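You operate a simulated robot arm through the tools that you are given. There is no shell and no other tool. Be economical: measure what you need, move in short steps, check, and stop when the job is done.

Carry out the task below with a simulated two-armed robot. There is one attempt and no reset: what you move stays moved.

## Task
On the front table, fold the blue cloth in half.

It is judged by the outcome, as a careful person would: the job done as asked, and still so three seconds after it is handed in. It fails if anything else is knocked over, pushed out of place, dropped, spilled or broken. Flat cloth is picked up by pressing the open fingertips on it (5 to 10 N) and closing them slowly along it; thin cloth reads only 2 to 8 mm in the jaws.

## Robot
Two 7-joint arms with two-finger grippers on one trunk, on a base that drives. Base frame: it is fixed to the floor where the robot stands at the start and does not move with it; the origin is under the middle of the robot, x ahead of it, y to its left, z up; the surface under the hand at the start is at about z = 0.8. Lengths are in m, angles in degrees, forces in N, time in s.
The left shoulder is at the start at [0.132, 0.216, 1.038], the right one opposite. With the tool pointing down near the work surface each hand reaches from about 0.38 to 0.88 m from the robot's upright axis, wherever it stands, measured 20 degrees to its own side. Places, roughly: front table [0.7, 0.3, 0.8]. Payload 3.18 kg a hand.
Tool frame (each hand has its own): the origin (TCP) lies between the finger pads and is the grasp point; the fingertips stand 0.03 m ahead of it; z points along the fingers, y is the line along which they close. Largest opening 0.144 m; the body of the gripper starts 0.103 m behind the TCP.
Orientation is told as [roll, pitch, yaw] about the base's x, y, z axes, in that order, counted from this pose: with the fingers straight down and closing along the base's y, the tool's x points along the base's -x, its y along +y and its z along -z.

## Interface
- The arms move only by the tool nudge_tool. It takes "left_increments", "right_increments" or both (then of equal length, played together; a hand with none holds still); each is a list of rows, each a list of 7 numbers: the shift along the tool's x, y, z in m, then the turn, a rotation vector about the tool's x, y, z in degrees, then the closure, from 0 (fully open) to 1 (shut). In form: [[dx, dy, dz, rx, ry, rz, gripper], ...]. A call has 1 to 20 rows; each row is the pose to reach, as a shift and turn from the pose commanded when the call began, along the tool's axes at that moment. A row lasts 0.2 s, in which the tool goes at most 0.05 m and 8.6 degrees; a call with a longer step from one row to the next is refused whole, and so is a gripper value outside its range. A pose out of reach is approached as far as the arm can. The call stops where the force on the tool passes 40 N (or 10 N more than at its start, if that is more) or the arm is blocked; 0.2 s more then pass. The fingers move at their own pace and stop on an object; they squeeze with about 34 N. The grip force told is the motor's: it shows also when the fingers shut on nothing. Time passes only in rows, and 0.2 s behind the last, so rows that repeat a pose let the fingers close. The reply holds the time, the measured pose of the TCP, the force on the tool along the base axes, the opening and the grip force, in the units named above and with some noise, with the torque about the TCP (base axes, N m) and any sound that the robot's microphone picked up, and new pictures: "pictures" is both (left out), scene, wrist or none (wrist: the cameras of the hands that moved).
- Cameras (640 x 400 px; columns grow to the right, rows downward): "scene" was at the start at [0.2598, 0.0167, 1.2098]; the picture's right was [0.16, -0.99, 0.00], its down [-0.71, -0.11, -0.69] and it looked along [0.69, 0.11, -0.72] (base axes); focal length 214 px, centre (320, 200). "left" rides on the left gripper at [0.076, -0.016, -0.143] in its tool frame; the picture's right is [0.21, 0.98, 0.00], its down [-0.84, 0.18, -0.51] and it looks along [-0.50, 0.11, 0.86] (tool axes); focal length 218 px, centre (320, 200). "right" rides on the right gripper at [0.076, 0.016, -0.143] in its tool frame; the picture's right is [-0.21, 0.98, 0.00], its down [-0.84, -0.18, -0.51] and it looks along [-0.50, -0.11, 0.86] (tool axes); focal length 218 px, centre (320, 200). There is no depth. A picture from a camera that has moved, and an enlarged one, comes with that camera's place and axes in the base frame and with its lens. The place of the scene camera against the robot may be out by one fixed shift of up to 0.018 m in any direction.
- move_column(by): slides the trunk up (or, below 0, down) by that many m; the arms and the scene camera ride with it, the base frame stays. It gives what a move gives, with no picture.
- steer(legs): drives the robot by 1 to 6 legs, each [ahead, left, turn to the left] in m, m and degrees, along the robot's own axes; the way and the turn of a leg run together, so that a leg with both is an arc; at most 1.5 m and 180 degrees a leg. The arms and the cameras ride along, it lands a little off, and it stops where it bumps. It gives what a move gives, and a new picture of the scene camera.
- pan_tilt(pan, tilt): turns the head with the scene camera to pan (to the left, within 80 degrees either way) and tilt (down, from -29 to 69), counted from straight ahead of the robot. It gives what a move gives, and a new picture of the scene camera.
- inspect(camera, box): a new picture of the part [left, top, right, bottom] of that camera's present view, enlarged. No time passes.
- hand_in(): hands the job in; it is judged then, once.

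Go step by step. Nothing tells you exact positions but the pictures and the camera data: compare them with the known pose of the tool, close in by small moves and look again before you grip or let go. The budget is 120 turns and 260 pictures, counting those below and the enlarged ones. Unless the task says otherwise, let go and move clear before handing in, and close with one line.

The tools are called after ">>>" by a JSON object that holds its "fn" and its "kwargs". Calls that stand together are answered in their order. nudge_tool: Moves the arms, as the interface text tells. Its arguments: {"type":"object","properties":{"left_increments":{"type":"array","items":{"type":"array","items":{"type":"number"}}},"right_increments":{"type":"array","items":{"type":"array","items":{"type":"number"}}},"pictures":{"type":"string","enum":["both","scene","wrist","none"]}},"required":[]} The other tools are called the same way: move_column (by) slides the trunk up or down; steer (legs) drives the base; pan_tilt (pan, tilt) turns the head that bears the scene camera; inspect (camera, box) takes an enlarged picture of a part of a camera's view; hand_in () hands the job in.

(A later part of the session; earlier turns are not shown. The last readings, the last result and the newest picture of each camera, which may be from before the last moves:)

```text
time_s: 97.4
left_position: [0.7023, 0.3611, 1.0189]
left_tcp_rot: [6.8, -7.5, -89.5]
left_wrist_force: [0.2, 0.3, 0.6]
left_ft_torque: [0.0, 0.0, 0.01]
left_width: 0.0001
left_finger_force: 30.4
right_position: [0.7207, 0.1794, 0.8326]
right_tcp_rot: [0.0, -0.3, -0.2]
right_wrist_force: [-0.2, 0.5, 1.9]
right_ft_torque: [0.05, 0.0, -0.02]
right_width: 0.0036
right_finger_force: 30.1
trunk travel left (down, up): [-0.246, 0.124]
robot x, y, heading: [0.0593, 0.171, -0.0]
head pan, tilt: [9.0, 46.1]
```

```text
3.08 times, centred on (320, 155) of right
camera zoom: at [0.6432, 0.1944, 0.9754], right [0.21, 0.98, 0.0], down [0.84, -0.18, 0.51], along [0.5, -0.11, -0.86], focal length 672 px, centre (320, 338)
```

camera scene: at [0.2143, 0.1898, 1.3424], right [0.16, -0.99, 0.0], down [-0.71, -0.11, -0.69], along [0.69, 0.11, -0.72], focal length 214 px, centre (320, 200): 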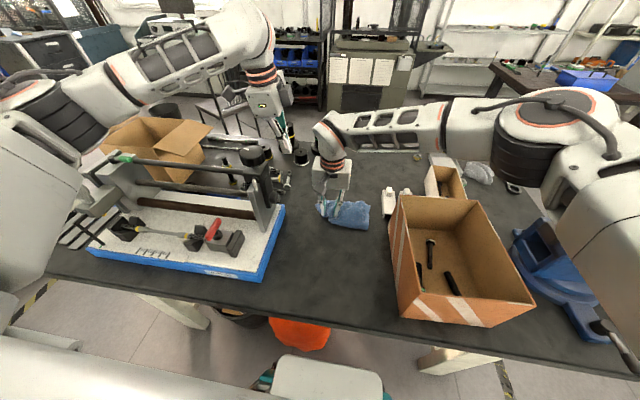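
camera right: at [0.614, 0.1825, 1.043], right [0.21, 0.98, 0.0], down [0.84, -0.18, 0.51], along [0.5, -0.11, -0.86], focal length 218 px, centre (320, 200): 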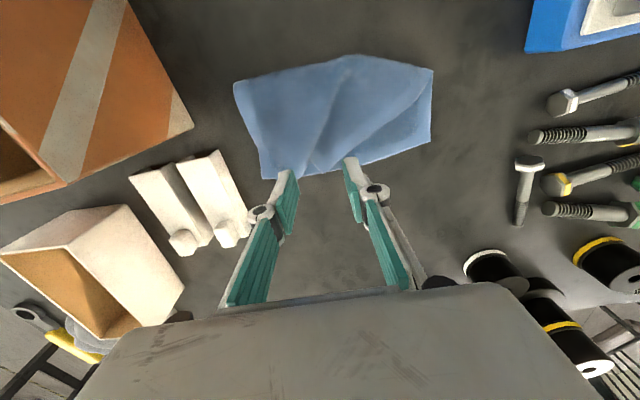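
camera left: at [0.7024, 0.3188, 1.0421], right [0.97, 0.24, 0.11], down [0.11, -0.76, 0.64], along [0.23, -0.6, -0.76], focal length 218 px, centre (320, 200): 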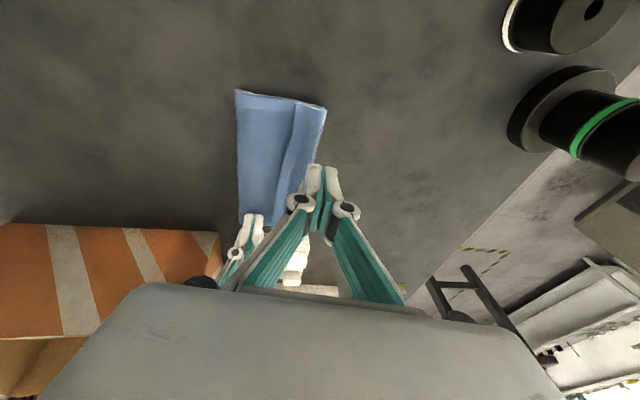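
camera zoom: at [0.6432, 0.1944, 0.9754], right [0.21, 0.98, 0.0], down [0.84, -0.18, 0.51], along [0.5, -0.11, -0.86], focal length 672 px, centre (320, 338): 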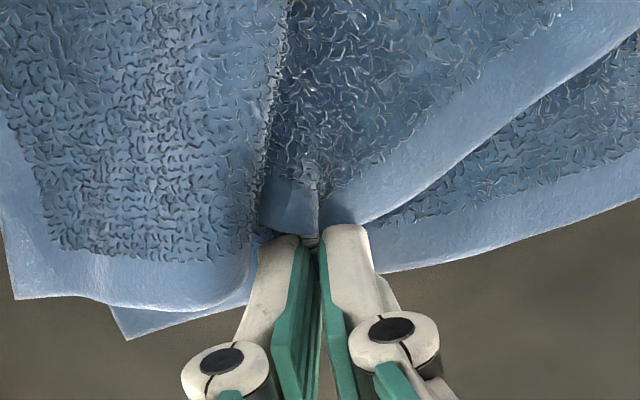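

A ridge is in the jaws at 3.6 mm, so probably one layer. I'll lift a little to check.

>>> {"fn": "nudge_tool", "kwargs": {"right_increments": [[0, 0, -0.01, 0, 0, 0, 1], [0, 0.003, -0.02, 0, 0, 0, 1], [0, 0.006, -0.03, 0, 0, 0, 1], [0, 0.01, -0.04, 0, 0, 0, 1]], "pictures": "none"}}

>>> {"fn": "inspect", "kwargs": {"camera": "right", "box": [200, 40, 440, 220]}}

>>> {"fn": "inspect", "kwargs": {"camera": "scene", "box": [290, 150, 410, 240]}}

```text
time_s: 98.4
left_position: [0.7035, 0.3603, 1.0193]
left_tcp_rot: [6.7, -7.4, -89.5]
left_wrist_force: [-0.7, -0.1, 0.0]
left_ft_torque: [0.01, 0.02, -0.01]
left_width: 0.0003
left_finger_force: 30.4
right_position: [0.7215, 0.1873, 0.8732]
right_tcp_rot: [0.0, -0.3, -0.2]
right_wrist_force: [0.2, -0.8, 2.2]
right_ft_torque: [0.01, 0.01, -0.02]
right_width: 0.001
right_finger_force: 34.4
trunk travel left (down, up): [-0.246, 0.124]
robot x, y, heading: [0.0601, 0.1721, -0.0]
head pan, tilt: [9.0, 46.1]
```

```text
2.22 times, centred on (320, 130) of right
camera zoom: at [0.6438, 0.2031, 1.0157], right [0.21, 0.98, 0.0], down [0.84, -0.18, 0.51], along [0.5, -0.11, -0.86], focal length 485 px, centre (320, 356)
```

zoom: 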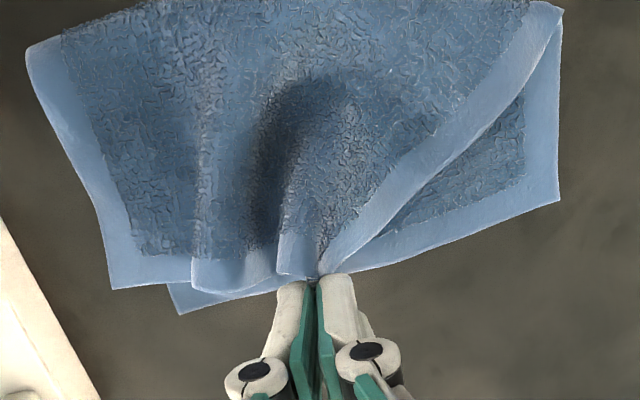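

```text
4.44 times, centred on (350, 195) of scene
camera zoom: at [0.2147, 0.1898, 1.3424], right [0.16, -0.99, 0.0], down [-0.71, -0.11, -0.69], along [0.69, 0.11, -0.72], focal length 953 px, centre (187, 222)
```

zoom: 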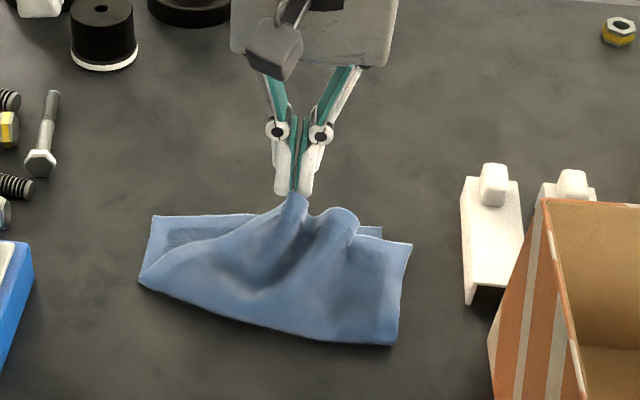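

Only the top layer is lifting, which is what I want. I'll first move the parked left hand farther out, then carry this corner left.

>>> {"fn": "nudge_tool", "kwargs": {"left_increments": [[0, 0, -0.02, 0, 0, 0, 1], [0.02, 0, -0.04, 0, 0, 0, 1], [0.04, 0, -0.05, 0, 0, 0, 1], [0.06, 0, -0.05, 0, 0, 0, 1], [0.08, 0, -0.05, 0, 0, 0, 1]], "pictures": "none"}}

```text
time_s: 99.6
left_position: [0.699, 0.4455, 1.0594]
left_tcp_rot: [6.7, -7.5, -89.5]
left_wrist_force: [-0.2, 0.2, 0.2]
left_ft_torque: [-0.01, -0.01, 0.03]
left_width: 0.0
left_finger_force: 30.6
right_position: [0.7204, 0.1872, 0.8733]
right_tcp_rot: [-0.1, -0.3, -0.3]
right_wrist_force: [0.4, -0.5, -0.8]
right_ft_torque: [0.02, 0.02, 0.04]
right_width: 0.005
right_finger_force: 38.1
trunk travel left (down, up): [-0.246, 0.124]
robot x, y, heading: [0.0642, 0.1742, -0.1]
head pan, tilt: [9.0, 46.1]
```

>>> {"fn": "nudge_tool", "kwargs": {"right_increments": [[0, 0.012, -0.008, 0, 0, 0, 1], [0.002, 0.026, -0.012, 0, 0, 0, 1], [0.004, 0.04, -0.014, 0, 0, 0, 1], [0.006, 0.055, -0.012, 0, 0, 0, 1], [0.009, 0.07, -0.008, 0, 0, 0, 1], [0.012, 0.083, 0, 0, 0, 0, 1], [0.014, 0.093, 0.01, 0, 0, 0, 1]], "pictures": "none"}}

>>> {"fn": "inspect", "kwargs": {"camera": "right", "box": [160, 40, 440, 240]}}

>>> {"fn": "inspect", "kwargs": {"camera": "scene", "box": [270, 130, 410, 240]}}

```text
time_s: 101.2
left_position: [0.6988, 0.4486, 1.0598]
left_tcp_rot: [6.7, -7.5, -89.4]
left_wrist_force: [0.7, 1.1, 0.0]
left_ft_torque: [-0.08, 0.0, 0.02]
left_width: 0.0
left_finger_force: 31.0
right_position: [0.706, 0.2684, 0.853]
right_tcp_rot: [-0.4, 0.6, -1.0]
right_wrist_force: [0.6, 0.2, -0.1]
right_ft_torque: [-0.17, -0.07, 0.03]
right_width: 0.0029
right_finger_force: 39.0
right hand out of reach, approached as far as the arm can: row 7
trunk travel left (down, up): [-0.246, 0.124]
robot x, y, heading: [0.0589, 0.1723, 0.1]
head pan, tilt: [9.0, 46.1]
```

```text
2.00 times, centred on (300, 140) of right
camera zoom: at [0.6295, 0.2855, 0.9977], right [0.22, 0.97, -0.01], down [0.84, -0.19, 0.5], along [0.49, -0.12, -0.87], focal length 436 px, centre (360, 320)
```

zoom: 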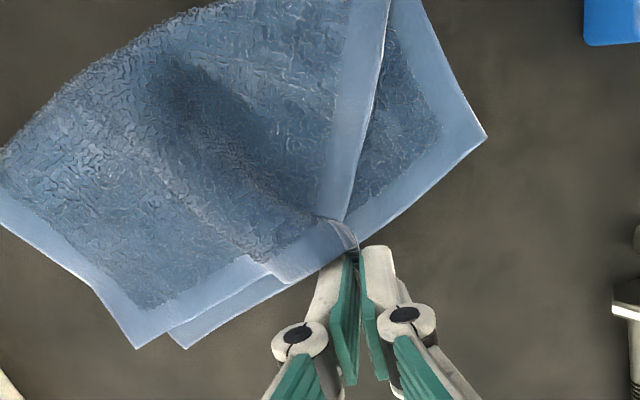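

```text
3.64 times, centred on (340, 185) of scene
camera zoom: at [0.2139, 0.1921, 1.3424], right [0.16, -0.99, 0.0], down [-0.71, -0.11, -0.69], along [0.69, 0.11, -0.72], focal length 780 px, centre (247, 254)
```

zoom: 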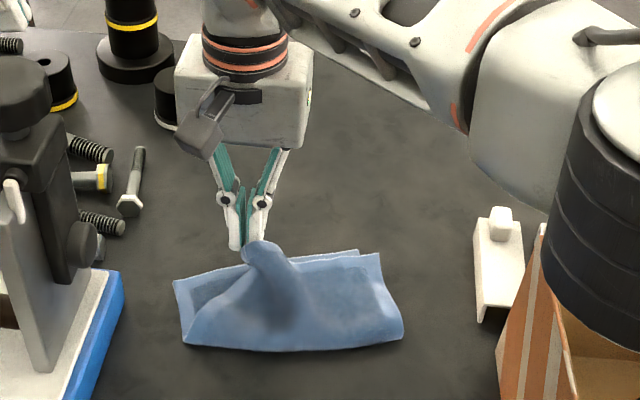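

The cloth swung along a bit. I'll lift the corner higher so the top layer peels free, then look.

>>> {"fn": "nudge_tool", "kwargs": {"right_increments": [[0.002, 0, -0.02, 0, 0, 0, 1], [0.006, 0, -0.04, 0, 0, 0, 1], [0.012, 0, -0.06, 0, 0, 0, 1], [0.02, 0, -0.08, 0, 0, 0, 1], [0.03, 0, -0.09, 0, 0, 0, 1]], "pictures": "none"}}

>>> {"fn": "inspect", "kwargs": {"camera": "right", "box": [160, 40, 440, 240]}}

>>> {"fn": "inspect", "kwargs": {"camera": "scene", "box": [270, 130, 410, 240]}}

```text
time_s: 102.4
left_position: [0.7004, 0.4441, 1.0606]
left_tcp_rot: [6.7, -7.4, -89.5]
left_wrist_force: [-0.3, -0.6, 0.0]
left_ft_torque: [-0.01, 0.0, 0.02]
left_width: 0.0
left_finger_force: 30.5
right_position: [0.6724, 0.2714, 0.9437]
right_tcp_rot: [-0.6, 0.5, -0.8]
right_wrist_force: [0.7, 0.3, -1.4]
right_ft_torque: [0.01, -0.01, 0.02]
right_width: 0.0043
right_finger_force: 32.7
trunk travel left (down, up): [-0.246, 0.124]
robot x, y, heading: [0.0629, 0.1727, -0.2]
head pan, tilt: [9.0, 46.1]
```

```text
2.00 times, centred on (300, 140) of right
camera zoom: at [0.597, 0.2878, 1.0871], right [0.22, 0.97, -0.01], down [0.84, -0.19, 0.5], along [0.49, -0.12, -0.87], focal length 436 px, centre (360, 320)
```

zoom: 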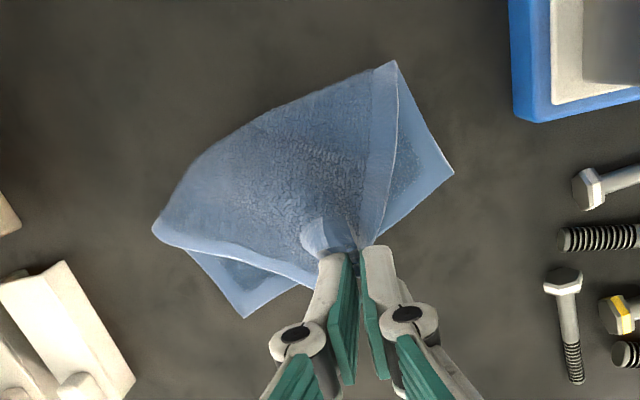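

```text
3.64 times, centred on (340, 185) of scene
camera zoom: at [0.2144, 0.1896, 1.3424], right [0.16, -0.99, 0.0], down [-0.71, -0.11, -0.69], along [0.69, 0.11, -0.72], focal length 780 px, centre (247, 254)
```

zoom: 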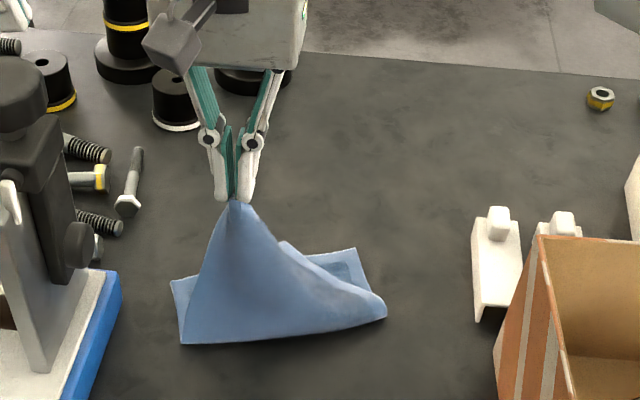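

Now the top layer is cleanly peeled and held by its left corner, with the lower layer flat underneath. The cloth lies rotated by about 23°, with its lower far-left corner at (0.666, 0.329), just past my reach. I'll drive 6 cm left while holding; the held corner then hovers above that point.

>>> {"fn": "steer", "kwargs": {"legs": [[0, 0.06, 0]]}}

>>> {"fn": "inspect", "kwargs": {"camera": "right", "box": [160, 40, 440, 240]}}

```text
time_s: 103.6
left_position: [0.7006, 0.5049, 1.0603]
left_tcp_rot: [6.7, -7.4, -89.4]
left_wrist_force: [0.2, 0.4, -0.4]
left_ft_torque: [-0.04, -0.01, 0.02]
left_width: 0.0005
left_finger_force: 31.0
right_position: [0.6761, 0.3312, 0.9477]
right_tcp_rot: [-0.2, 0.4, -1.0]
right_wrist_force: [-0.8, 1.3, 2.5]
right_ft_torque: [-0.06, -0.02, -0.01]
right_width: 0.0004
right_finger_force: 31.9
trunk travel left (down, up): [-0.246, 0.124]
robot x, y, heading: [0.0601, 0.2365, -0.0]
head pan, tilt: [9.0, 46.1]
camera scene: at [0.2148, 0.2511, 1.3423], right [0.16, -0.99, 0.0], down [-0.71, -0.11, -0.69], along [0.69, 0.11, -0.72], focal length 214 px, centre (320, 200)
```

scene: 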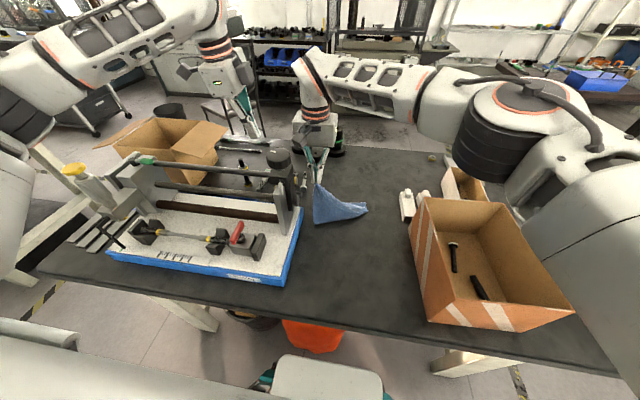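

```text
2.00 times, centred on (300, 140) of right
camera zoom: at [0.599, 0.3482, 1.0915], right [0.23, 0.97, 0.0], down [0.84, -0.19, 0.5], along [0.49, -0.12, -0.86], focal length 436 px, centre (360, 320)
```

zoom: 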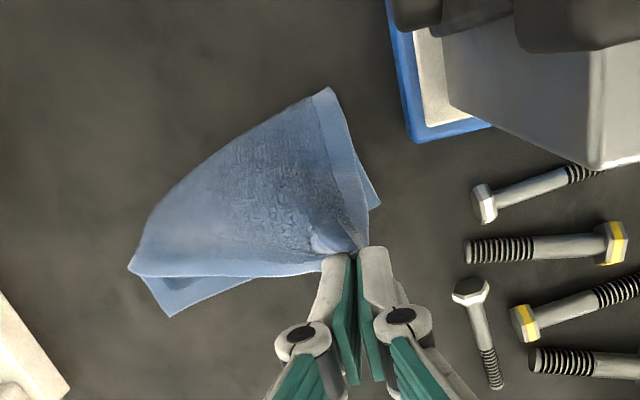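

The held corner is above the lower far-left corner (0.680, 0.341). Next I'll carry it back toward the robot so more of the lower layer lies flat, then fold forward again.

>>> {"fn": "nudge_tool", "kwargs": {"right_increments": [[0.01, -0.012, 0, 0, 0, 0, 1], [0.025, -0.025, 0, 0, 0, 0, 1], [0.045, -0.038, 0.005, 0, 0, 0, 1], [0.065, -0.048, 0.01, 0, 0, 0, 1], [0.085, -0.055, 0.015, 0, 0, 0, 1], [0.105, -0.06, 0.022, 0, 0, 0, 1], [0.125, -0.061, 0.03, 0, 0, 0, 1], [0.135, -0.061, 0.04, 0, 0, 0, 1]], "pictures": "none"}}

>>> {"fn": "inspect", "kwargs": {"camera": "right", "box": [160, 60, 440, 260]}}

>>> {"fn": "inspect", "kwargs": {"camera": "scene", "box": [270, 130, 410, 240]}}

```text
time_s: 105.4
left_position: [0.6995, 0.5053, 1.0605]
left_tcp_rot: [6.6, -7.4, -89.5]
left_wrist_force: [0.2, -1.8, -0.3]
left_ft_torque: [0.0, 0.05, 0.03]
left_width: 0.0
left_finger_force: 31.0
right_position: [0.5391, 0.2728, 0.9083]
right_tcp_rot: [-0.1, 0.3, -1.0]
right_wrist_force: [0.2, 0.1, -2.5]
right_ft_torque: [-0.02, -0.03, 0.01]
right_width: 0.0041
right_finger_force: 34.1
trunk travel left (down, up): [-0.246, 0.124]
robot x, y, heading: [0.0636, 0.2331, -0.3]
head pan, tilt: [9.0, 46.1]
```

```text
2.00 times, centred on (300, 160) of right
camera zoom: at [0.4628, 0.2893, 1.0517], right [0.23, 0.97, 0.0], down [0.84, -0.19, 0.5], along [0.49, -0.12, -0.86], focal length 436 px, centre (360, 280)
```

zoom: 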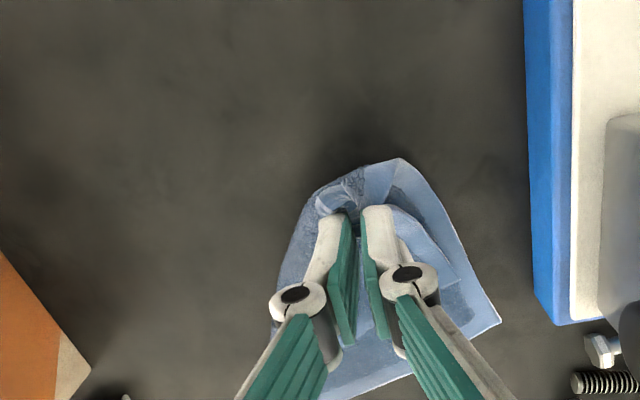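

```text
3.64 times, centred on (340, 185) of scene
camera zoom: at [0.215, 0.2505, 1.3423], right [0.16, -0.99, 0.0], down [-0.71, -0.11, -0.69], along [0.69, 0.11, -0.72], focal length 780 px, centre (247, 254)
```

zoom: 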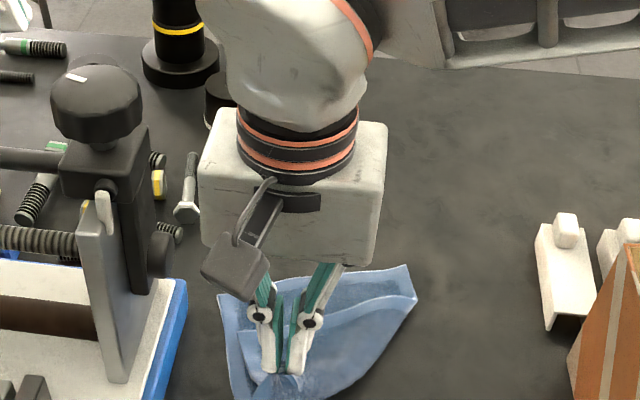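

More of the lower layer now lies flat: the left side has about 13 cm down. I'll fold forward to the lower far-left corner at (0.659, 0.342) and lower.

>>> {"fn": "nudge_tool", "kwargs": {"right_increments": [[-0.012, 0.007, -0.008, 0, 0, 0, 1], [-0.028, 0.016, -0.012, 0, 0, 0, 1], [-0.045, 0.026, -0.01, 0, 0, 0, 1], [-0.062, 0.036, -0.003, 0, 0, 0, 1], [-0.079, 0.044, 0.01, 0, 0, 0, 1], [-0.093, 0.05, 0.026, 0, 0, 0, 1], [-0.104, 0.055, 0.042, 0, 0, 0, 1], [-0.11, 0.057, 0.056, 0, 0, 0, 1], [-0.111, 0.057, 0.064, 0, 0, 0, 1]], "pictures": "none"}}

>>> {"fn": "inspect", "kwargs": {"camera": "right", "box": [160, 0, 440, 200]}}

>>> {"fn": "inspect", "kwargs": {"camera": "scene", "box": [270, 130, 410, 240]}}

```text
time_s: 107.4
left_position: [0.6986, 0.5054, 1.0602]
left_tcp_rot: [6.7, -7.4, -89.5]
left_wrist_force: [-0.1, -1.0, -0.5]
left_ft_torque: [0.04, 0.0, 0.03]
left_width: 0.0
left_finger_force: 30.5
right_position: [0.6491, 0.3275, 0.8434]
right_tcp_rot: [-0.2, 0.4, -1.0]
right_wrist_force: [1.0, -0.4, 0.2]
right_ft_torque: [-0.01, -0.03, 0.0]
right_width: 0.0019
right_finger_force: 37.1
trunk travel left (down, up): [-0.246, 0.124]
robot x, y, heading: [0.0613, 0.2371, -0.1]
head pan, tilt: [9.0, 46.1]
```

```text
2.00 times, centred on (300, 100) of right
camera zoom: at [0.5737, 0.3445, 0.9872], right [0.23, 0.97, 0.0], down [0.84, -0.19, 0.5], along [0.49, -0.12, -0.86], focal length 436 px, centre (360, 400)
```

zoom: 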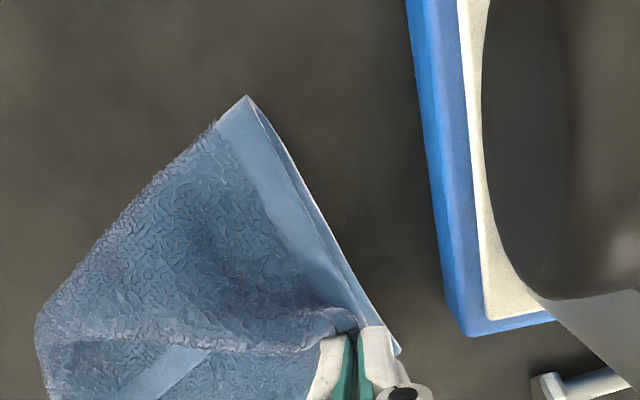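

```text
3.64 times, centred on (340, 185) of scene
camera zoom: at [0.2149, 0.2504, 1.3423], right [0.16, -0.99, 0.0], down [-0.71, -0.11, -0.69], along [0.69, 0.11, -0.72], focal length 780 px, centre (247, 254)
```

zoom: 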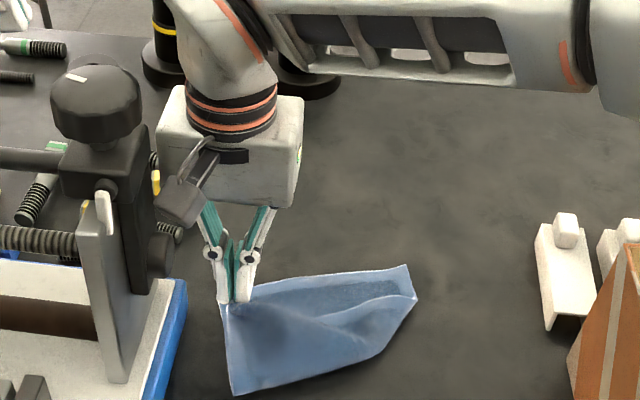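

The left side is now neatly folded corner to corner. I'll lower the last bit, release and lift for a look at the right side.

>>> {"fn": "nudge_tool", "kwargs": {"right_increments": [[0, 0, 0.004, 0, 0, 0, 1], [0, 0, 0.004, 0, 0, 0, 0.94], [0, 0, 0.004, 0, 0, 0, 0.88], [0, 0, 0.004, 0, 0, 0, 0.86], [0, 0, -0.02, 0, 0, 0, 0.86], [0, -0.01, -0.06, 0, 0, 0, 0.86], [0.01, -0.04, -0.09, 0, 0, 0, 0.86], [0.02, -0.08, -0.1, 0, 0, 0, 0.86], [0.03, -0.12, -0.1, 0, 0, 0, 0.8]], "pictures": "wrist"}}

>>> {"fn": "inspect", "kwargs": {"camera": "right", "box": [200, 60, 480, 260]}}

>>> {"fn": "inspect", "kwargs": {"camera": "scene", "box": [290, 160, 400, 250]}}

```text
time_s: 109.4
left_position: [0.6989, 0.5036, 1.0607]
left_tcp_rot: [6.7, -7.4, -89.6]
left_wrist_force: [-0.2, -0.4, -0.4]
left_ft_torque: [0.02, -0.02, 0.01]
left_width: 0.0001
left_finger_force: 30.6
right_position: [0.6175, 0.2087, 0.9423]
right_tcp_rot: [-0.1, 0.2, -0.9]
right_wrist_force: [0.7, -0.8, -0.3]
right_ft_torque: [-0.01, -0.02, -0.01]
right_width: 0.0287
right_finger_force: 0.0
trunk travel left (down, up): [-0.246, 0.124]
robot x, y, heading: [0.0612, 0.2336, -0.1]
head pan, tilt: [9.0, 46.1]
camera right: at [0.5422, 0.2248, 1.0858], right [0.23, 0.97, 0.0], down [0.84, -0.19, 0.5], along [0.49, -0.12, -0.86], focal length 218 px, centre (320, 200)
```

right: 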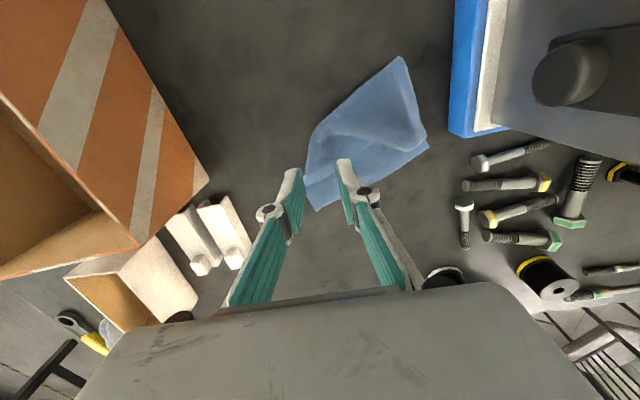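

```text
2.00 times, centred on (340, 160) of right
camera zoom: at [0.5422, 0.2248, 1.0858], right [0.23, 0.97, 0.0], down [0.84, -0.19, 0.5], along [0.49, -0.12, -0.86], focal length 436 px, centre (280, 280)
```

zoom: 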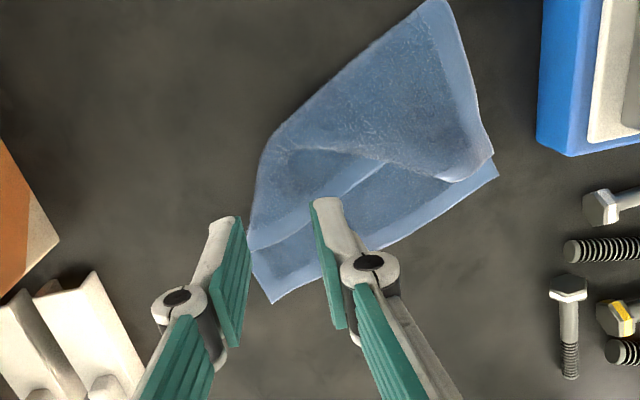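

```text
4.44 times, centred on (345, 205) of scene
camera zoom: at [0.2145, 0.2492, 1.3424], right [0.16, -0.99, 0.0], down [-0.71, -0.11, -0.69], along [0.69, 0.11, -0.72], focal length 953 px, centre (209, 178)
```

zoom: 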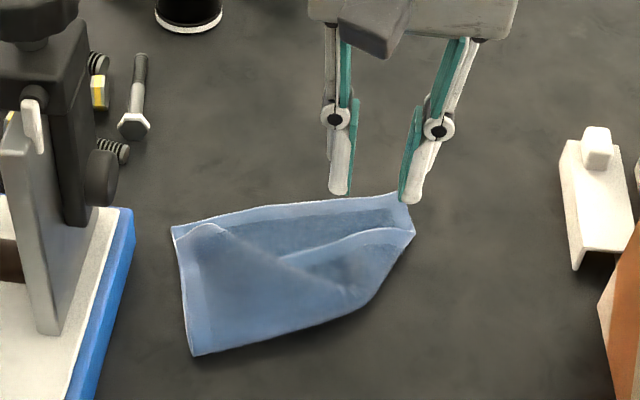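

The left half is good. The remaining piece is the top-right corner at about (0.671, 0.169), which should sit on the lower far-right corner at (0.721, 0.175). I'll go there and pinch it the same light way.

>>> {"fn": "nudge_tool", "kwargs": {"right_increments": [[-0.02, -0.012, 0.02, 0, 0, 0, 0.85], [-0.042, -0.027, 0.05, 0, 0, 0, 0.88], [-0.042, -0.027, 0.085, 0, 0, 0, 0.88], [-0.042, -0.027, 0.098, 0, 0, 0, 0.88]], "pictures": "none"}}

>>> {"fn": "inspect", "kwargs": {"camera": "right", "box": [220, 60, 420, 220]}}

```text
time_s: 110.4
left_position: [0.6989, 0.5058, 1.0603]
left_tcp_rot: [6.7, -7.4, -89.6]
left_wrist_force: [0.0, -0.2, 0.1]
left_ft_torque: [0.03, -0.01, 0.03]
left_width: 0.0
left_finger_force: 30.9
right_position: [0.6593, 0.1813, 0.8464]
right_tcp_rot: [-0.1, 0.2, -1.0]
right_wrist_force: [0.7, -0.5, 0.3]
right_ft_torque: [-0.02, 0.0, 0.0]
right_width: 0.0173
right_finger_force: 0.0
trunk travel left (down, up): [-0.246, 0.124]
robot x, y, heading: [0.0642, 0.2329, -0.0]
head pan, tilt: [9.0, 46.1]
```

```text
2.50 times, centred on (320, 140) of right
camera zoom: at [0.5834, 0.1991, 0.99], right [0.23, 0.97, 0.0], down [0.84, -0.19, 0.5], along [0.49, -0.12, -0.86], focal length 546 px, centre (320, 350)
```

zoom: 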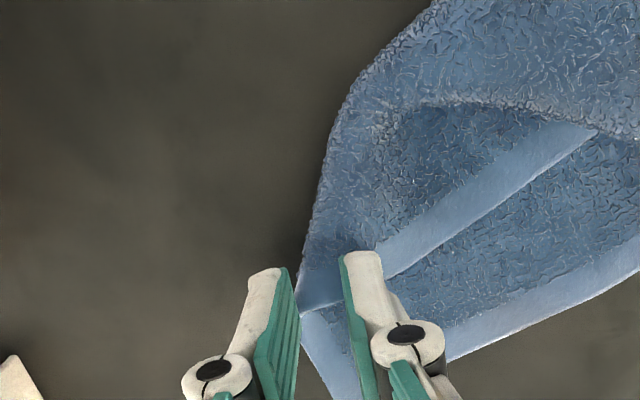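

I see now that the strip running from there is the cloth's right side edge folded diagonally; the true top-right corner is tucked under the left flap near (0.63, 0.27). I'll pinch that edge close to the tuck and draw it out.

>>> {"fn": "nudge_tool", "kwargs": {"right_increments": [[0, 0.02, -0.02, 0, 0, 0, 0.88], [0.008, 0.055, -0.02, 0, 0, 0, 0.88], [0.016, 0.078, -0.015, 0, 0, 0, 0.88], [0.016, 0.078, -0.002, 0, 0, 0, 0.88]], "pictures": "none"}}

>>> {"fn": "inspect", "kwargs": {"camera": "right", "box": [220, 80, 420, 240]}}

```text
time_s: 111.4
left_position: [0.6998, 0.5058, 1.0591]
left_tcp_rot: [6.7, -7.5, -89.5]
left_wrist_force: [-0.4, -0.2, -0.7]
left_ft_torque: [-0.02, 0.0, -0.02]
left_width: 0.0
left_finger_force: 30.5
right_position: [0.646, 0.2601, 0.8479]
right_tcp_rot: [-0.1, 0.5, -1.0]
right_wrist_force: [0.1, 0.4, 0.3]
right_ft_torque: [0.01, 0.0, -0.02]
right_width: 0.0174
right_finger_force: 0.1
trunk travel left (down, up): [-0.246, 0.124]
robot x, y, heading: [0.0614, 0.2353, -0.0]
head pan, tilt: [9.0, 46.1]
```

```text
2.50 times, centred on (320, 160) of right
camera zoom: at [0.57, 0.277, 0.9921], right [0.23, 0.97, 0.0], down [0.84, -0.19, 0.5], along [0.49, -0.12, -0.86], focal length 546 px, centre (320, 300)
```

zoom: 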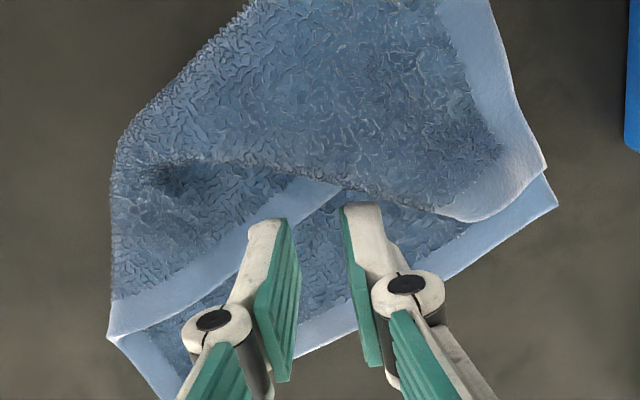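

>>> {"fn": "nudge_tool", "kwargs": {"right_increments": [[0.007, -0.013, 0.002, 0, 0, 0, 0.87], [0.007, -0.013, 0.008, 0, 0, 0, 0.87], [0.007, -0.013, 0.0115, 0, 0, 0, 0.87], [0.007, -0.013, 0.013, 0, 0, 0, 0.87], [0.007, -0.013, 0.013, 0, 0, 0, 0.9], [0.007, -0.013, 0.0132, 0, 0, 0, 0.92], [0.007, -0.013, 0.0135, 0, 0, 0, 0.94], [0.007, -0.013, 0.014, 0, 0, 0, 0.96], [0.007, -0.013, 0.014, 0, 0, 0, 0.98], [0.007, -0.013, 0.014, 0, 0, 0, 1], [0.007, -0.013, 0.014, 0, 0, 0, 1]], "pictures": "none"}}

```text
time_s: 113.8
left_position: [0.7005, 0.5053, 1.0605]
left_tcp_rot: [6.7, -7.4, -89.5]
left_wrist_force: [0.7, 0.0, -0.3]
left_ft_torque: [0.03, 0.01, -0.02]
left_width: 0.0
left_finger_force: 30.8
right_position: [0.6379, 0.2468, 0.8338]
right_tcp_rot: [-0.1, 0.3, -1.0]
right_wrist_force: [0.5, -0.3, 0.7]
right_ft_torque: [-0.03, 0.0, 0.03]
right_width: 0.0001
right_finger_force: 30.6
trunk travel left (down, up): [-0.246, 0.124]
robot x, y, heading: [0.0599, 0.2362, -0.1]
head pan, tilt: [9.0, 46.1]
```

Missed: the press was too light. I'll retry with a bit more opening and pressure.

>>> {"fn": "nudge_tool", "kwargs": {"right_increments": [[0, 0, -0.006, 0, 0, 0, 1], [0, 0, -0.006, 0, 0, 0, 0.83], [0, 0, -0.006, 0, 0, 0, 0.83], [0, 0, 0, 0, 0, 0, 0.83], [0, 0, 0.001, 0, 0, 0, 0.83]], "pictures": "none"}}

```text
time_s: 115.0
left_position: [0.6998, 0.5067, 1.06]
left_tcp_rot: [6.8, -7.5, -89.5]
left_wrist_force: [-0.2, 0.1, -0.3]
left_ft_torque: [-0.01, -0.02, 0.0]
left_width: 0.0
left_finger_force: 30.3
right_position: [0.6379, 0.2464, 0.8343]
right_tcp_rot: [-0.1, 0.3, -1.0]
right_wrist_force: [0.0, 0.1, 5.4]
right_ft_torque: [-0.03, 0.04, -0.02]
right_width: 0.0243
right_finger_force: 0.1
trunk travel left (down, up): [-0.246, 0.124]
robot x, y, heading: [0.0599, 0.2326, 0.3]
head pan, tilt: [9.0, 46.1]
```

>>> {"fn": "nudge_tool", "kwargs": {"right_increments": [[0, 0, 0.0005, 0, 0, 0, 0.85], [0, 0, 0.001, 0, 0, 0, 0.87], [0, 0, 0.0012, 0, 0, 0, 0.89], [0, 0, 0.0015, 0, 0, 0, 0.91], [0, 0, 0.0018, 0, 0, 0, 0.93], [0, 0, 0.002, 0, 0, 0, 0.95], [0, 0, 0.002, 0, 0, 0, 0.98], [0, 0, 0.002, 0, 0, 0, 1], [0, 0, 0.002, 0, 0, 0, 1]], "pictures": "none"}}

>>> {"fn": "inspect", "kwargs": {"camera": "right", "box": [220, 80, 420, 240]}}

```text
time_s: 117.0
left_position: [0.6974, 0.5058, 1.0613]
left_tcp_rot: [6.8, -7.4, -89.4]
left_wrist_force: [0.3, 0.4, -0.1]
left_ft_torque: [-0.03, 0.0, 0.01]
left_width: 0.0
left_finger_force: 30.6
right_position: [0.6364, 0.2446, 0.8331]
right_tcp_rot: [-0.1, 0.2, -1.0]
right_wrist_force: [1.8, -0.2, 14.7]
right_ft_torque: [-0.02, 0.0, 0.0]
right_width: 0.0036
right_finger_force: 34.3
trunk travel left (down, up): [-0.246, 0.124]
robot x, y, heading: [0.0609, 0.2352, -0.1]
head pan, tilt: [9.0, 46.1]
```

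```text
2.50 times, centred on (320, 160) of right
camera zoom: at [0.5607, 0.2614, 0.9762], right [0.23, 0.97, 0.0], down [0.84, -0.19, 0.5], along [0.49, -0.12, -0.86], focal length 546 px, centre (320, 300)
```

zoom: 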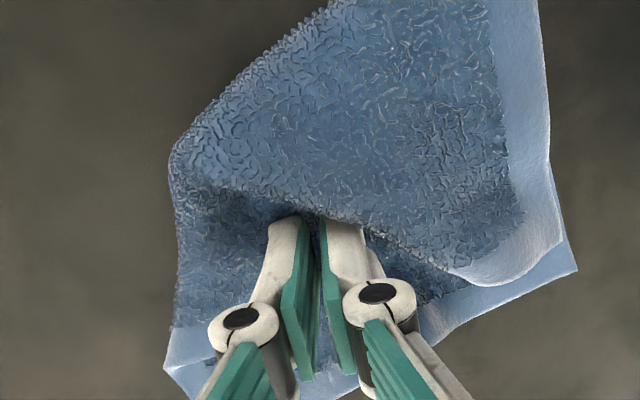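

Gripped at 3.6 mm. I'll lift and draw it out toward the far right.

>>> {"fn": "nudge_tool", "kwargs": {"right_increments": [[0, 0, -0.012, 0, 0, 0, 1], [-0.004, -0.004, -0.026, 0, 0, 0, 1], [-0.01, -0.01, -0.042, 0, 0, 0, 1], [-0.018, -0.02, -0.056, 0, 0, 0, 1], [-0.026, -0.032, -0.066, 0, 0, 0, 1], [-0.034, -0.045, -0.072, 0, 0, 0, 1]], "pictures": "none"}}

>>> {"fn": "inspect", "kwargs": {"camera": "right", "box": [180, 40, 460, 240]}}

>>> {"fn": "inspect", "kwargs": {"camera": "scene", "box": [290, 150, 410, 250]}}

```text
time_s: 118.4
left_position: [0.6992, 0.5058, 1.0605]
left_tcp_rot: [6.8, -7.3, -89.5]
left_wrist_force: [0.0, 0.7, 0.2]
left_ft_torque: [0.0, 0.02, -0.01]
left_width: 0.0002
left_finger_force: 30.2
right_position: [0.6734, 0.1999, 0.9027]
right_tcp_rot: [0.0, 0.4, -1.0]
right_wrist_force: [-0.4, -0.4, -1.5]
right_ft_torque: [-0.06, 0.04, 0.01]
right_width: 0.0059
right_finger_force: 39.0
trunk travel left (down, up): [-0.246, 0.124]
robot x, y, heading: [0.0598, 0.2335, -0.2]
head pan, tilt: [9.0, 46.1]
```

```text
2.00 times, centred on (320, 140) of right
camera zoom: at [0.5969, 0.2175, 1.046], right [0.23, 0.97, 0.0], down [0.84, -0.19, 0.5], along [0.49, -0.12, -0.86], focal length 436 px, centre (320, 320)
```

zoom: 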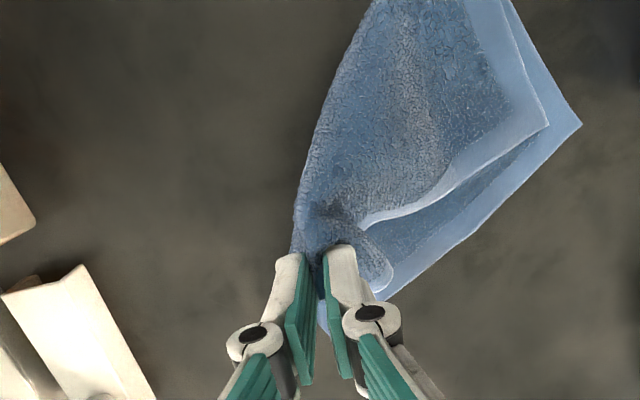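

```text
4.00 times, centred on (350, 200) of scene
camera zoom: at [0.2149, 0.2501, 1.3423], right [0.16, -0.99, 0.0], down [-0.71, -0.11, -0.69], along [0.69, 0.11, -0.72], focal length 858 px, centre (200, 200)
```

zoom: 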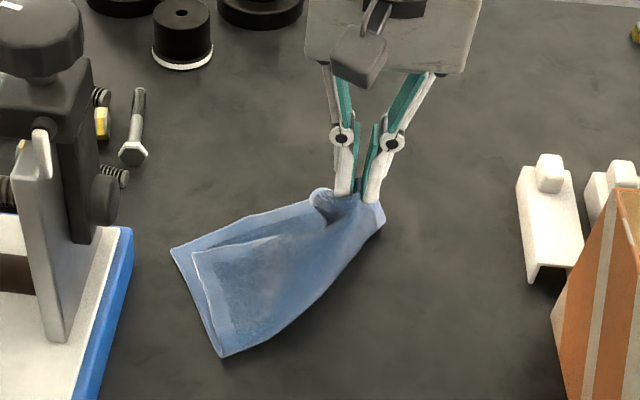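

The tucked corner came out and the fold looks much better. I'll carry this side back to the right so the lower layer spreads, then forward onto the lower far-right corner at (0.735, 0.18).

>>> {"fn": "nudge_tool", "kwargs": {"right_increments": [[0.005, -0.015, -0.003, 0, 0, 0, 1], [0.015, -0.035, -0.003, 0, 0, 0, 1], [0.03, -0.055, 0, 0, 0, 0, 1], [0.048, -0.072, 0.005, 0, 0, 0, 1], [0.062, -0.082, 0.01, 0, 0, 0, 1], [0.062, -0.082, 0.01, 0, 0, 0, 1], [0.045, -0.073, 0.008, 0, 0, 0, 1], [0.027, -0.063, 0.012, 0, 0, 0, 1], [0.009, -0.053, 0.022, 0, 0, 0, 1], [-0.008, -0.045, 0.036, 0, 0, 0, 1], [-0.02, -0.04, 0.048, 0, 0, 0, 1], [-0.026, -0.037, 0.056, 0, 0, 0, 1]], "pictures": "none"}}

>>> {"fn": "inspect", "kwargs": {"camera": "right", "box": [200, 20, 480, 220]}}

>>> {"fn": "inspect", "kwargs": {"camera": "scene", "box": [290, 150, 410, 250]}}

```text
time_s: 121.0
left_position: [0.6994, 0.5046, 1.0601]
left_tcp_rot: [6.7, -7.3, -89.6]
left_wrist_force: [0.2, -0.6, 0.0]
left_ft_torque: [0.01, 0.02, -0.01]
left_width: 0.0001
left_finger_force: 30.5
right_position: [0.6987, 0.1617, 0.8466]
right_tcp_rot: [-0.2, 0.4, -1.1]
right_wrist_force: [0.5, -0.3, -0.5]
right_ft_torque: [-0.04, 0.04, -0.02]
right_width: 0.0054
right_finger_force: 36.5
trunk travel left (down, up): [-0.246, 0.124]
robot x, y, heading: [0.063, 0.2326, -0.1]
head pan, tilt: [9.0, 46.1]
```

```text
2.00 times, centred on (340, 120) of right
camera zoom: at [0.6227, 0.1787, 0.9902], right [0.23, 0.97, 0.0], down [0.84, -0.19, 0.5], along [0.49, -0.12, -0.86], focal length 436 px, centre (280, 360)
```

zoom: 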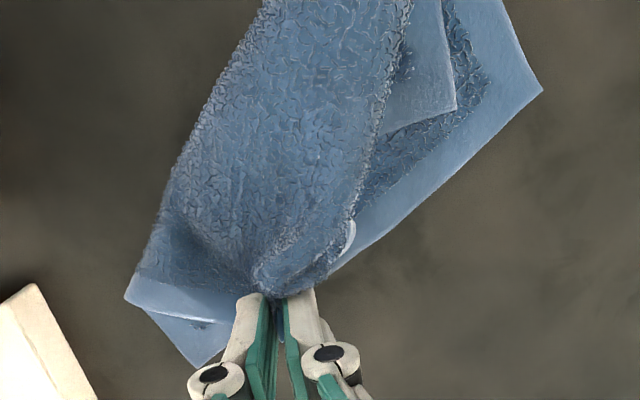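

```text
4.00 times, centred on (350, 200) of scene
camera zoom: at [0.215, 0.2505, 1.3423], right [0.16, -0.99, 0.0], down [-0.71, -0.11, -0.69], along [0.69, 0.11, -0.72], focal length 858 px, centre (200, 200)
```

zoom: 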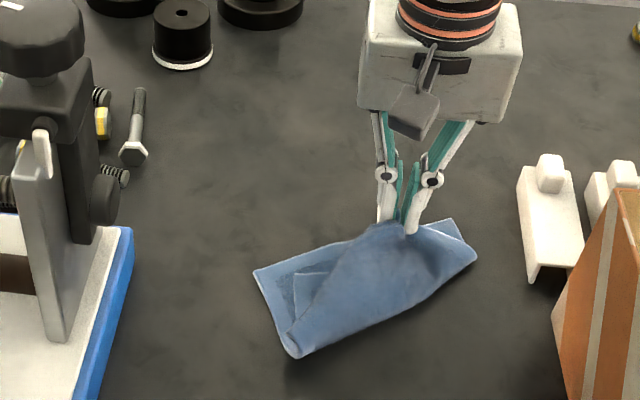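

The cloth followed again. I'll lower, release and take one clear overview before deciding.

>>> {"fn": "nudge_tool", "kwargs": {"right_increments": [[0, 0, 0.005, 0, 0, 0, 1], [0, 0, 0.005, 0, 0, 0, 0.92], [0, 0, 0.005, 0, 0, 0, 0.86], [0, 0, -0.02, 0, 0, 0, 0.86], [0.01, 0, -0.06, 0, 0, 0, 0.86], [0.04, 0, -0.1, 0, 0, 0, 0.8], [0.08, 0, -0.12, 0, 0, 0, 0.7], [0.12, 0, -0.13, 0, 0, 0, 0.5]], "pictures": "none"}}

>>> {"fn": "inspect", "kwargs": {"camera": "right", "box": [220, 100, 460, 260]}}

>>> {"fn": "inspect", "kwargs": {"camera": "scene", "box": [300, 160, 400, 240]}}

```text
time_s: 122.8
left_position: [0.6988, 0.5051, 1.0606]
left_tcp_rot: [6.8, -7.5, -89.6]
left_wrist_force: [0.3, -0.1, 0.2]
left_ft_torque: [-0.01, 0.01, -0.01]
left_width: 0.0001
left_finger_force: 30.9
right_position: [0.5768, 0.1628, 0.9772]
right_tcp_rot: [-0.2, 0.3, -1.0]
right_wrist_force: [-0.5, -0.2, -0.1]
right_ft_torque: [-0.02, -0.01, 0.01]
right_width: 0.0719
right_finger_force: 0.0
trunk travel left (down, up): [-0.246, 0.124]
robot x, y, heading: [0.0604, 0.2346, -0.1]
head pan, tilt: [9.0, 46.1]
```

```text
2.50 times, centred on (340, 180) of right
camera zoom: at [0.5003, 0.1801, 1.1205], right [0.23, 0.97, 0.0], down [0.84, -0.19, 0.5], along [0.49, -0.12, -0.86], focal length 546 px, centre (270, 250)
```

zoom: 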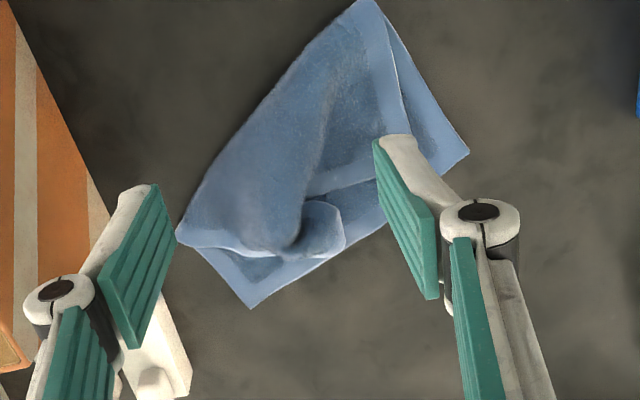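

```text
5.00 times, centred on (350, 200) of scene
camera zoom: at [0.2141, 0.2503, 1.3425], right [0.16, -0.99, 0.0], down [-0.71, -0.11, -0.69], along [0.69, 0.11, -0.72], focal length 1072 px, centre (170, 200)
```

zoom: 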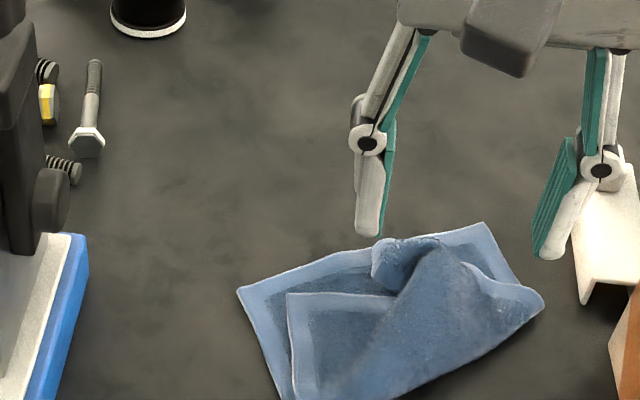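

The true top-right corner is now visible, curled up at about (0.688, 0.181), so I can grab it without pressing. It belongs at the lower far-right corner, (0.724, 0.111).

>>> {"fn": "nudge_tool", "kwargs": {"right_increments": [[-0.04, 0.005, 0.01, 0, 0, 0, 0.6], [-0.08, 0.012, 0.03, 0, 0, 0, 0.66], [-0.108, 0.018, 0.06, 0, 0, 0, 0.68], [-0.11, 0.018, 0.095, 0, 0, 0, 0.68], [-0.11, 0.018, 0.125, 0, 0, 0, 0.68]], "pictures": "none"}}

>>> {"fn": "inspect", "kwargs": {"camera": "right", "box": [220, 80, 420, 240]}}

```text
time_s: 124.0
left_position: [0.6996, 0.5058, 1.0602]
left_tcp_rot: [6.7, -7.4, -89.5]
left_wrist_force: [0.2, -0.8, -0.1]
left_ft_torque: [0.0, -0.02, -0.01]
left_width: 0.0
left_finger_force: 30.6
right_position: [0.6874, 0.1797, 0.8511]
right_tcp_rot: [-0.1, 0.4, -1.1]
right_wrist_force: [-0.5, 1.0, 0.5]
right_ft_torque: [0.0, 0.03, -0.02]
right_width: 0.0462
right_finger_force: 0.1
trunk travel left (down, up): [-0.246, 0.124]
robot x, y, heading: [0.0611, 0.2311, -0.4]
head pan, tilt: [9.0, 46.1]
```

```text
2.50 times, centred on (320, 160) of right
camera zoom: at [0.6113, 0.1969, 0.9948], right [0.23, 0.97, 0.0], down [0.84, -0.19, 0.5], along [0.49, -0.12, -0.86], focal length 546 px, centre (320, 300)
```

zoom: 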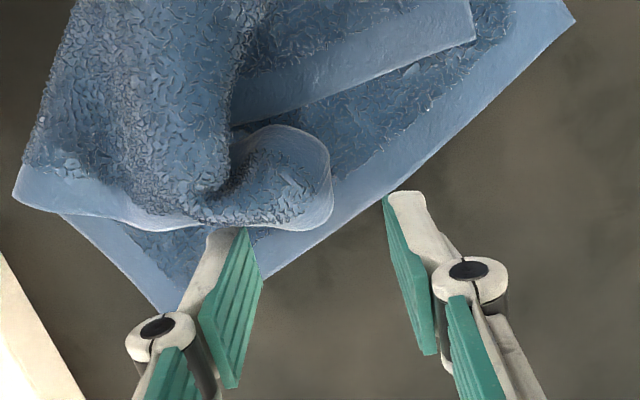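

>>> {"fn": "nudge_tool", "kwargs": {"right_increments": [[0.016, -0.009, 0, 0, 0, 0, 0.7], [0.016, -0.009, 0.008, 0, 0, 0, 0.7], [0.016, -0.009, 0.014, 0, 0, 0, 0.7], [0.016, -0.009, 0.015, 0, 0, 0, 0.74], [0.016, -0.009, 0.015, 0, 0, 0, 0.78], [0.016, -0.009, 0.015, 0, 0, 0, 0.82], [0.016, -0.009, 0.0155, 0, 0, 0, 0.86], [0.016, -0.009, 0.016, 0, 0, 0, 0.9], [0.016, -0.009, 0.016, 0, 0, 0, 0.94], [0.016, -0.009, 0.016, 0, 0, 0, 1], [0.016, -0.009, 0.016, 0, 0, 0, 1]], "pictures": "none"}}

>>> {"fn": "inspect", "kwargs": {"camera": "right", "box": [220, 80, 420, 240]}}

```text
time_s: 126.4
left_position: [0.6999, 0.5055, 1.0596]
left_tcp_rot: [6.7, -7.4, -89.5]
left_wrist_force: [0.0, -0.6, 0.8]
left_ft_torque: [0.01, 0.01, -0.01]
left_width: 0.0
left_finger_force: 30.6
right_position: [0.6717, 0.1701, 0.8355]
right_tcp_rot: [-0.2, 0.4, -1.0]
right_wrist_force: [-0.3, -0.4, -1.4]
right_ft_torque: [-0.04, 0.0, 0.0]
right_width: 0.0055
right_finger_force: 29.3
trunk travel left (down, up): [-0.246, 0.124]
robot x, y, heading: [0.0615, 0.2319, -0.1]
head pan, tilt: [9.0, 46.1]
```

```text
2.50 times, centred on (320, 160) of right
camera zoom: at [0.5949, 0.1874, 0.9796], right [0.23, 0.97, 0.0], down [0.84, -0.19, 0.5], along [0.49, -0.12, -0.86], focal length 546 px, centre (320, 300)
```

zoom: 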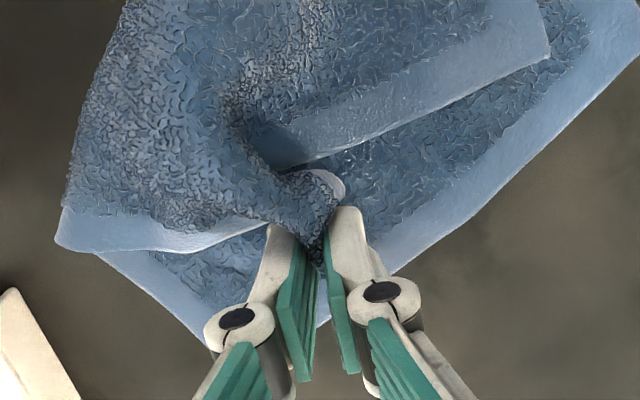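

The corner lobe is gripped at 5.5 mm. I'll lift it and swing it to the right.

>>> {"fn": "nudge_tool", "kwargs": {"right_increments": [[0, 0, -0.02, 0, 0, 0, 1], [0.002, -0.006, -0.04, 0, 0, 0, 1], [0.005, -0.018, -0.06, 0, 0, 0, 1], [0.008, -0.034, -0.075, 0, 0, 0, 1], [0.012, -0.05, -0.083, 0, 0, 0, 1], [0.014, -0.062, -0.085, 0, 0, 0, 1]], "pictures": "none"}}

>>> {"fn": "inspect", "kwargs": {"camera": "right", "box": [200, 40, 480, 240]}}

>>> {"fn": "inspect", "kwargs": {"camera": "scene", "box": [300, 150, 420, 250]}}

```text
time_s: 127.8
left_position: [0.6988, 0.5043, 1.0608]
left_tcp_rot: [6.7, -7.4, -89.5]
left_wrist_force: [-0.2, 0.7, 0.3]
left_ft_torque: [-0.02, -0.01, -0.02]
left_width: 0.0
left_finger_force: 30.5
right_position: [0.6559, 0.1113, 0.9203]
right_tcp_rot: [-0.1, 0.3, -0.9]
right_wrist_force: [0.4, -0.5, -1.5]
right_ft_torque: [-0.05, 0.0, 0.0]
right_width: 0.0063
right_finger_force: 33.7
trunk travel left (down, up): [-0.246, 0.124]
robot x, y, heading: [0.0635, 0.2344, 0.1]
head pan, tilt: [9.0, 46.1]
```

```text
2.00 times, centred on (340, 140) of right
camera zoom: at [0.5802, 0.1282, 1.0647], right [0.23, 0.97, 0.0], down [0.84, -0.19, 0.5], along [0.49, -0.12, -0.86], focal length 436 px, centre (280, 320)
```

zoom: 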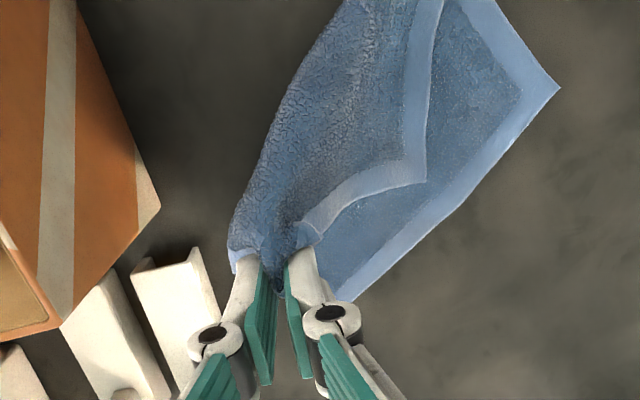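

```text
4.00 times, centred on (360, 200) of scene
camera zoom: at [0.2148, 0.2501, 1.3423], right [0.16, -0.99, 0.0], down [-0.71, -0.11, -0.69], along [0.69, 0.11, -0.72], focal length 858 px, centre (160, 200)
```

zoom: 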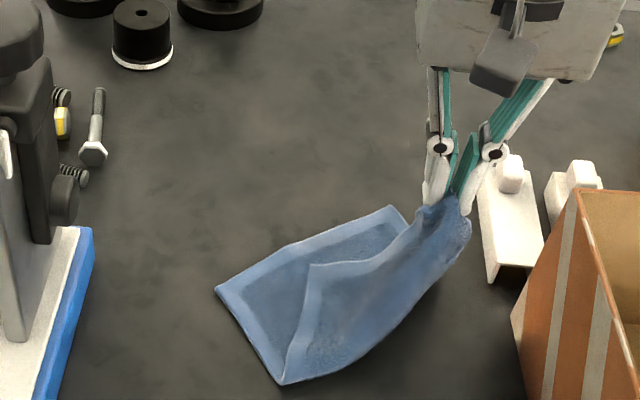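

The true top-right corner is now held and the top edge is straight. I'll lay it on the lower far-right corner at about (0.724, 0.138).

>>> {"fn": "nudge_tool", "kwargs": {"right_increments": [[-0.015, 0.002, 0.002, 0, 0, 0, 1], [-0.03, 0.006, 0.01, 0, 0, 0, 1], [-0.043, 0.01, 0.024, 0, 0, 0, 1], [-0.053, 0.014, 0.042, 0, 0, 0, 1], [-0.059, 0.018, 0.06, 0, 0, 0, 1], [-0.061, 0.02, 0.075, 0, 0, 0, 1], [-0.061, 0.02, 0.081, 0, 0, 0, 1], [-0.061, 0.02, 0.081, 0, 0, 0, 0.93], [-0.061, 0.02, 0.081, 0, 0, 0, 0.86], [-0.061, 0.02, 0.06, 0, 0, 0, 0.84], [-0.05, 0.03, 0.02, 0, 0, 0, 0.84], [-0.02, 0.05, 0, 0, 0, 0, 0.84]], "pictures": "none"}}

>>> {"fn": "inspect", "kwargs": {"camera": "right", "box": [200, 40, 480, 240]}}

```text
time_s: 130.4
left_position: [0.6995, 0.5052, 1.06]
left_tcp_rot: [6.8, -7.4, -89.5]
left_wrist_force: [0.0, 0.0, -0.6]
left_ft_torque: [0.0, -0.03, 0.0]
left_width: 0.0001
left_finger_force: 30.7
right_position: [0.6796, 0.1587, 0.9192]
right_tcp_rot: [-0.1, 0.3, -1.0]
right_wrist_force: [0.1, -1.0, 0.3]
right_ft_torque: [-0.01, -0.05, 0.0]
right_width: 0.0231
right_finger_force: 0.1
trunk travel left (down, up): [-0.246, 0.124]
robot x, y, heading: [0.0629, 0.2375, -0.2]
head pan, tilt: [9.0, 46.1]
```

```text
2.00 times, centred on (340, 140) of right
camera zoom: at [0.6032, 0.1751, 1.0637], right [0.23, 0.97, 0.0], down [0.84, -0.19, 0.5], along [0.49, -0.12, -0.86], focal length 436 px, centre (280, 320)
```

zoom: 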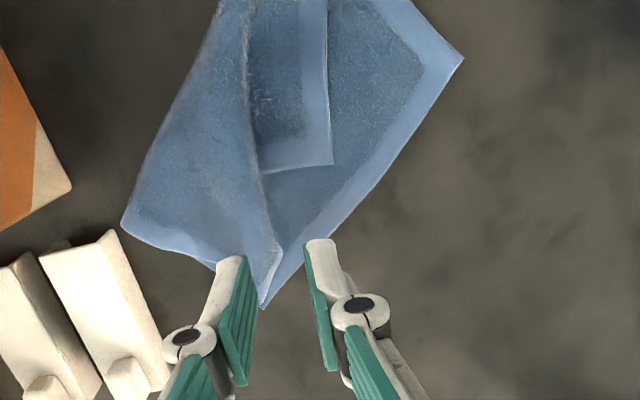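

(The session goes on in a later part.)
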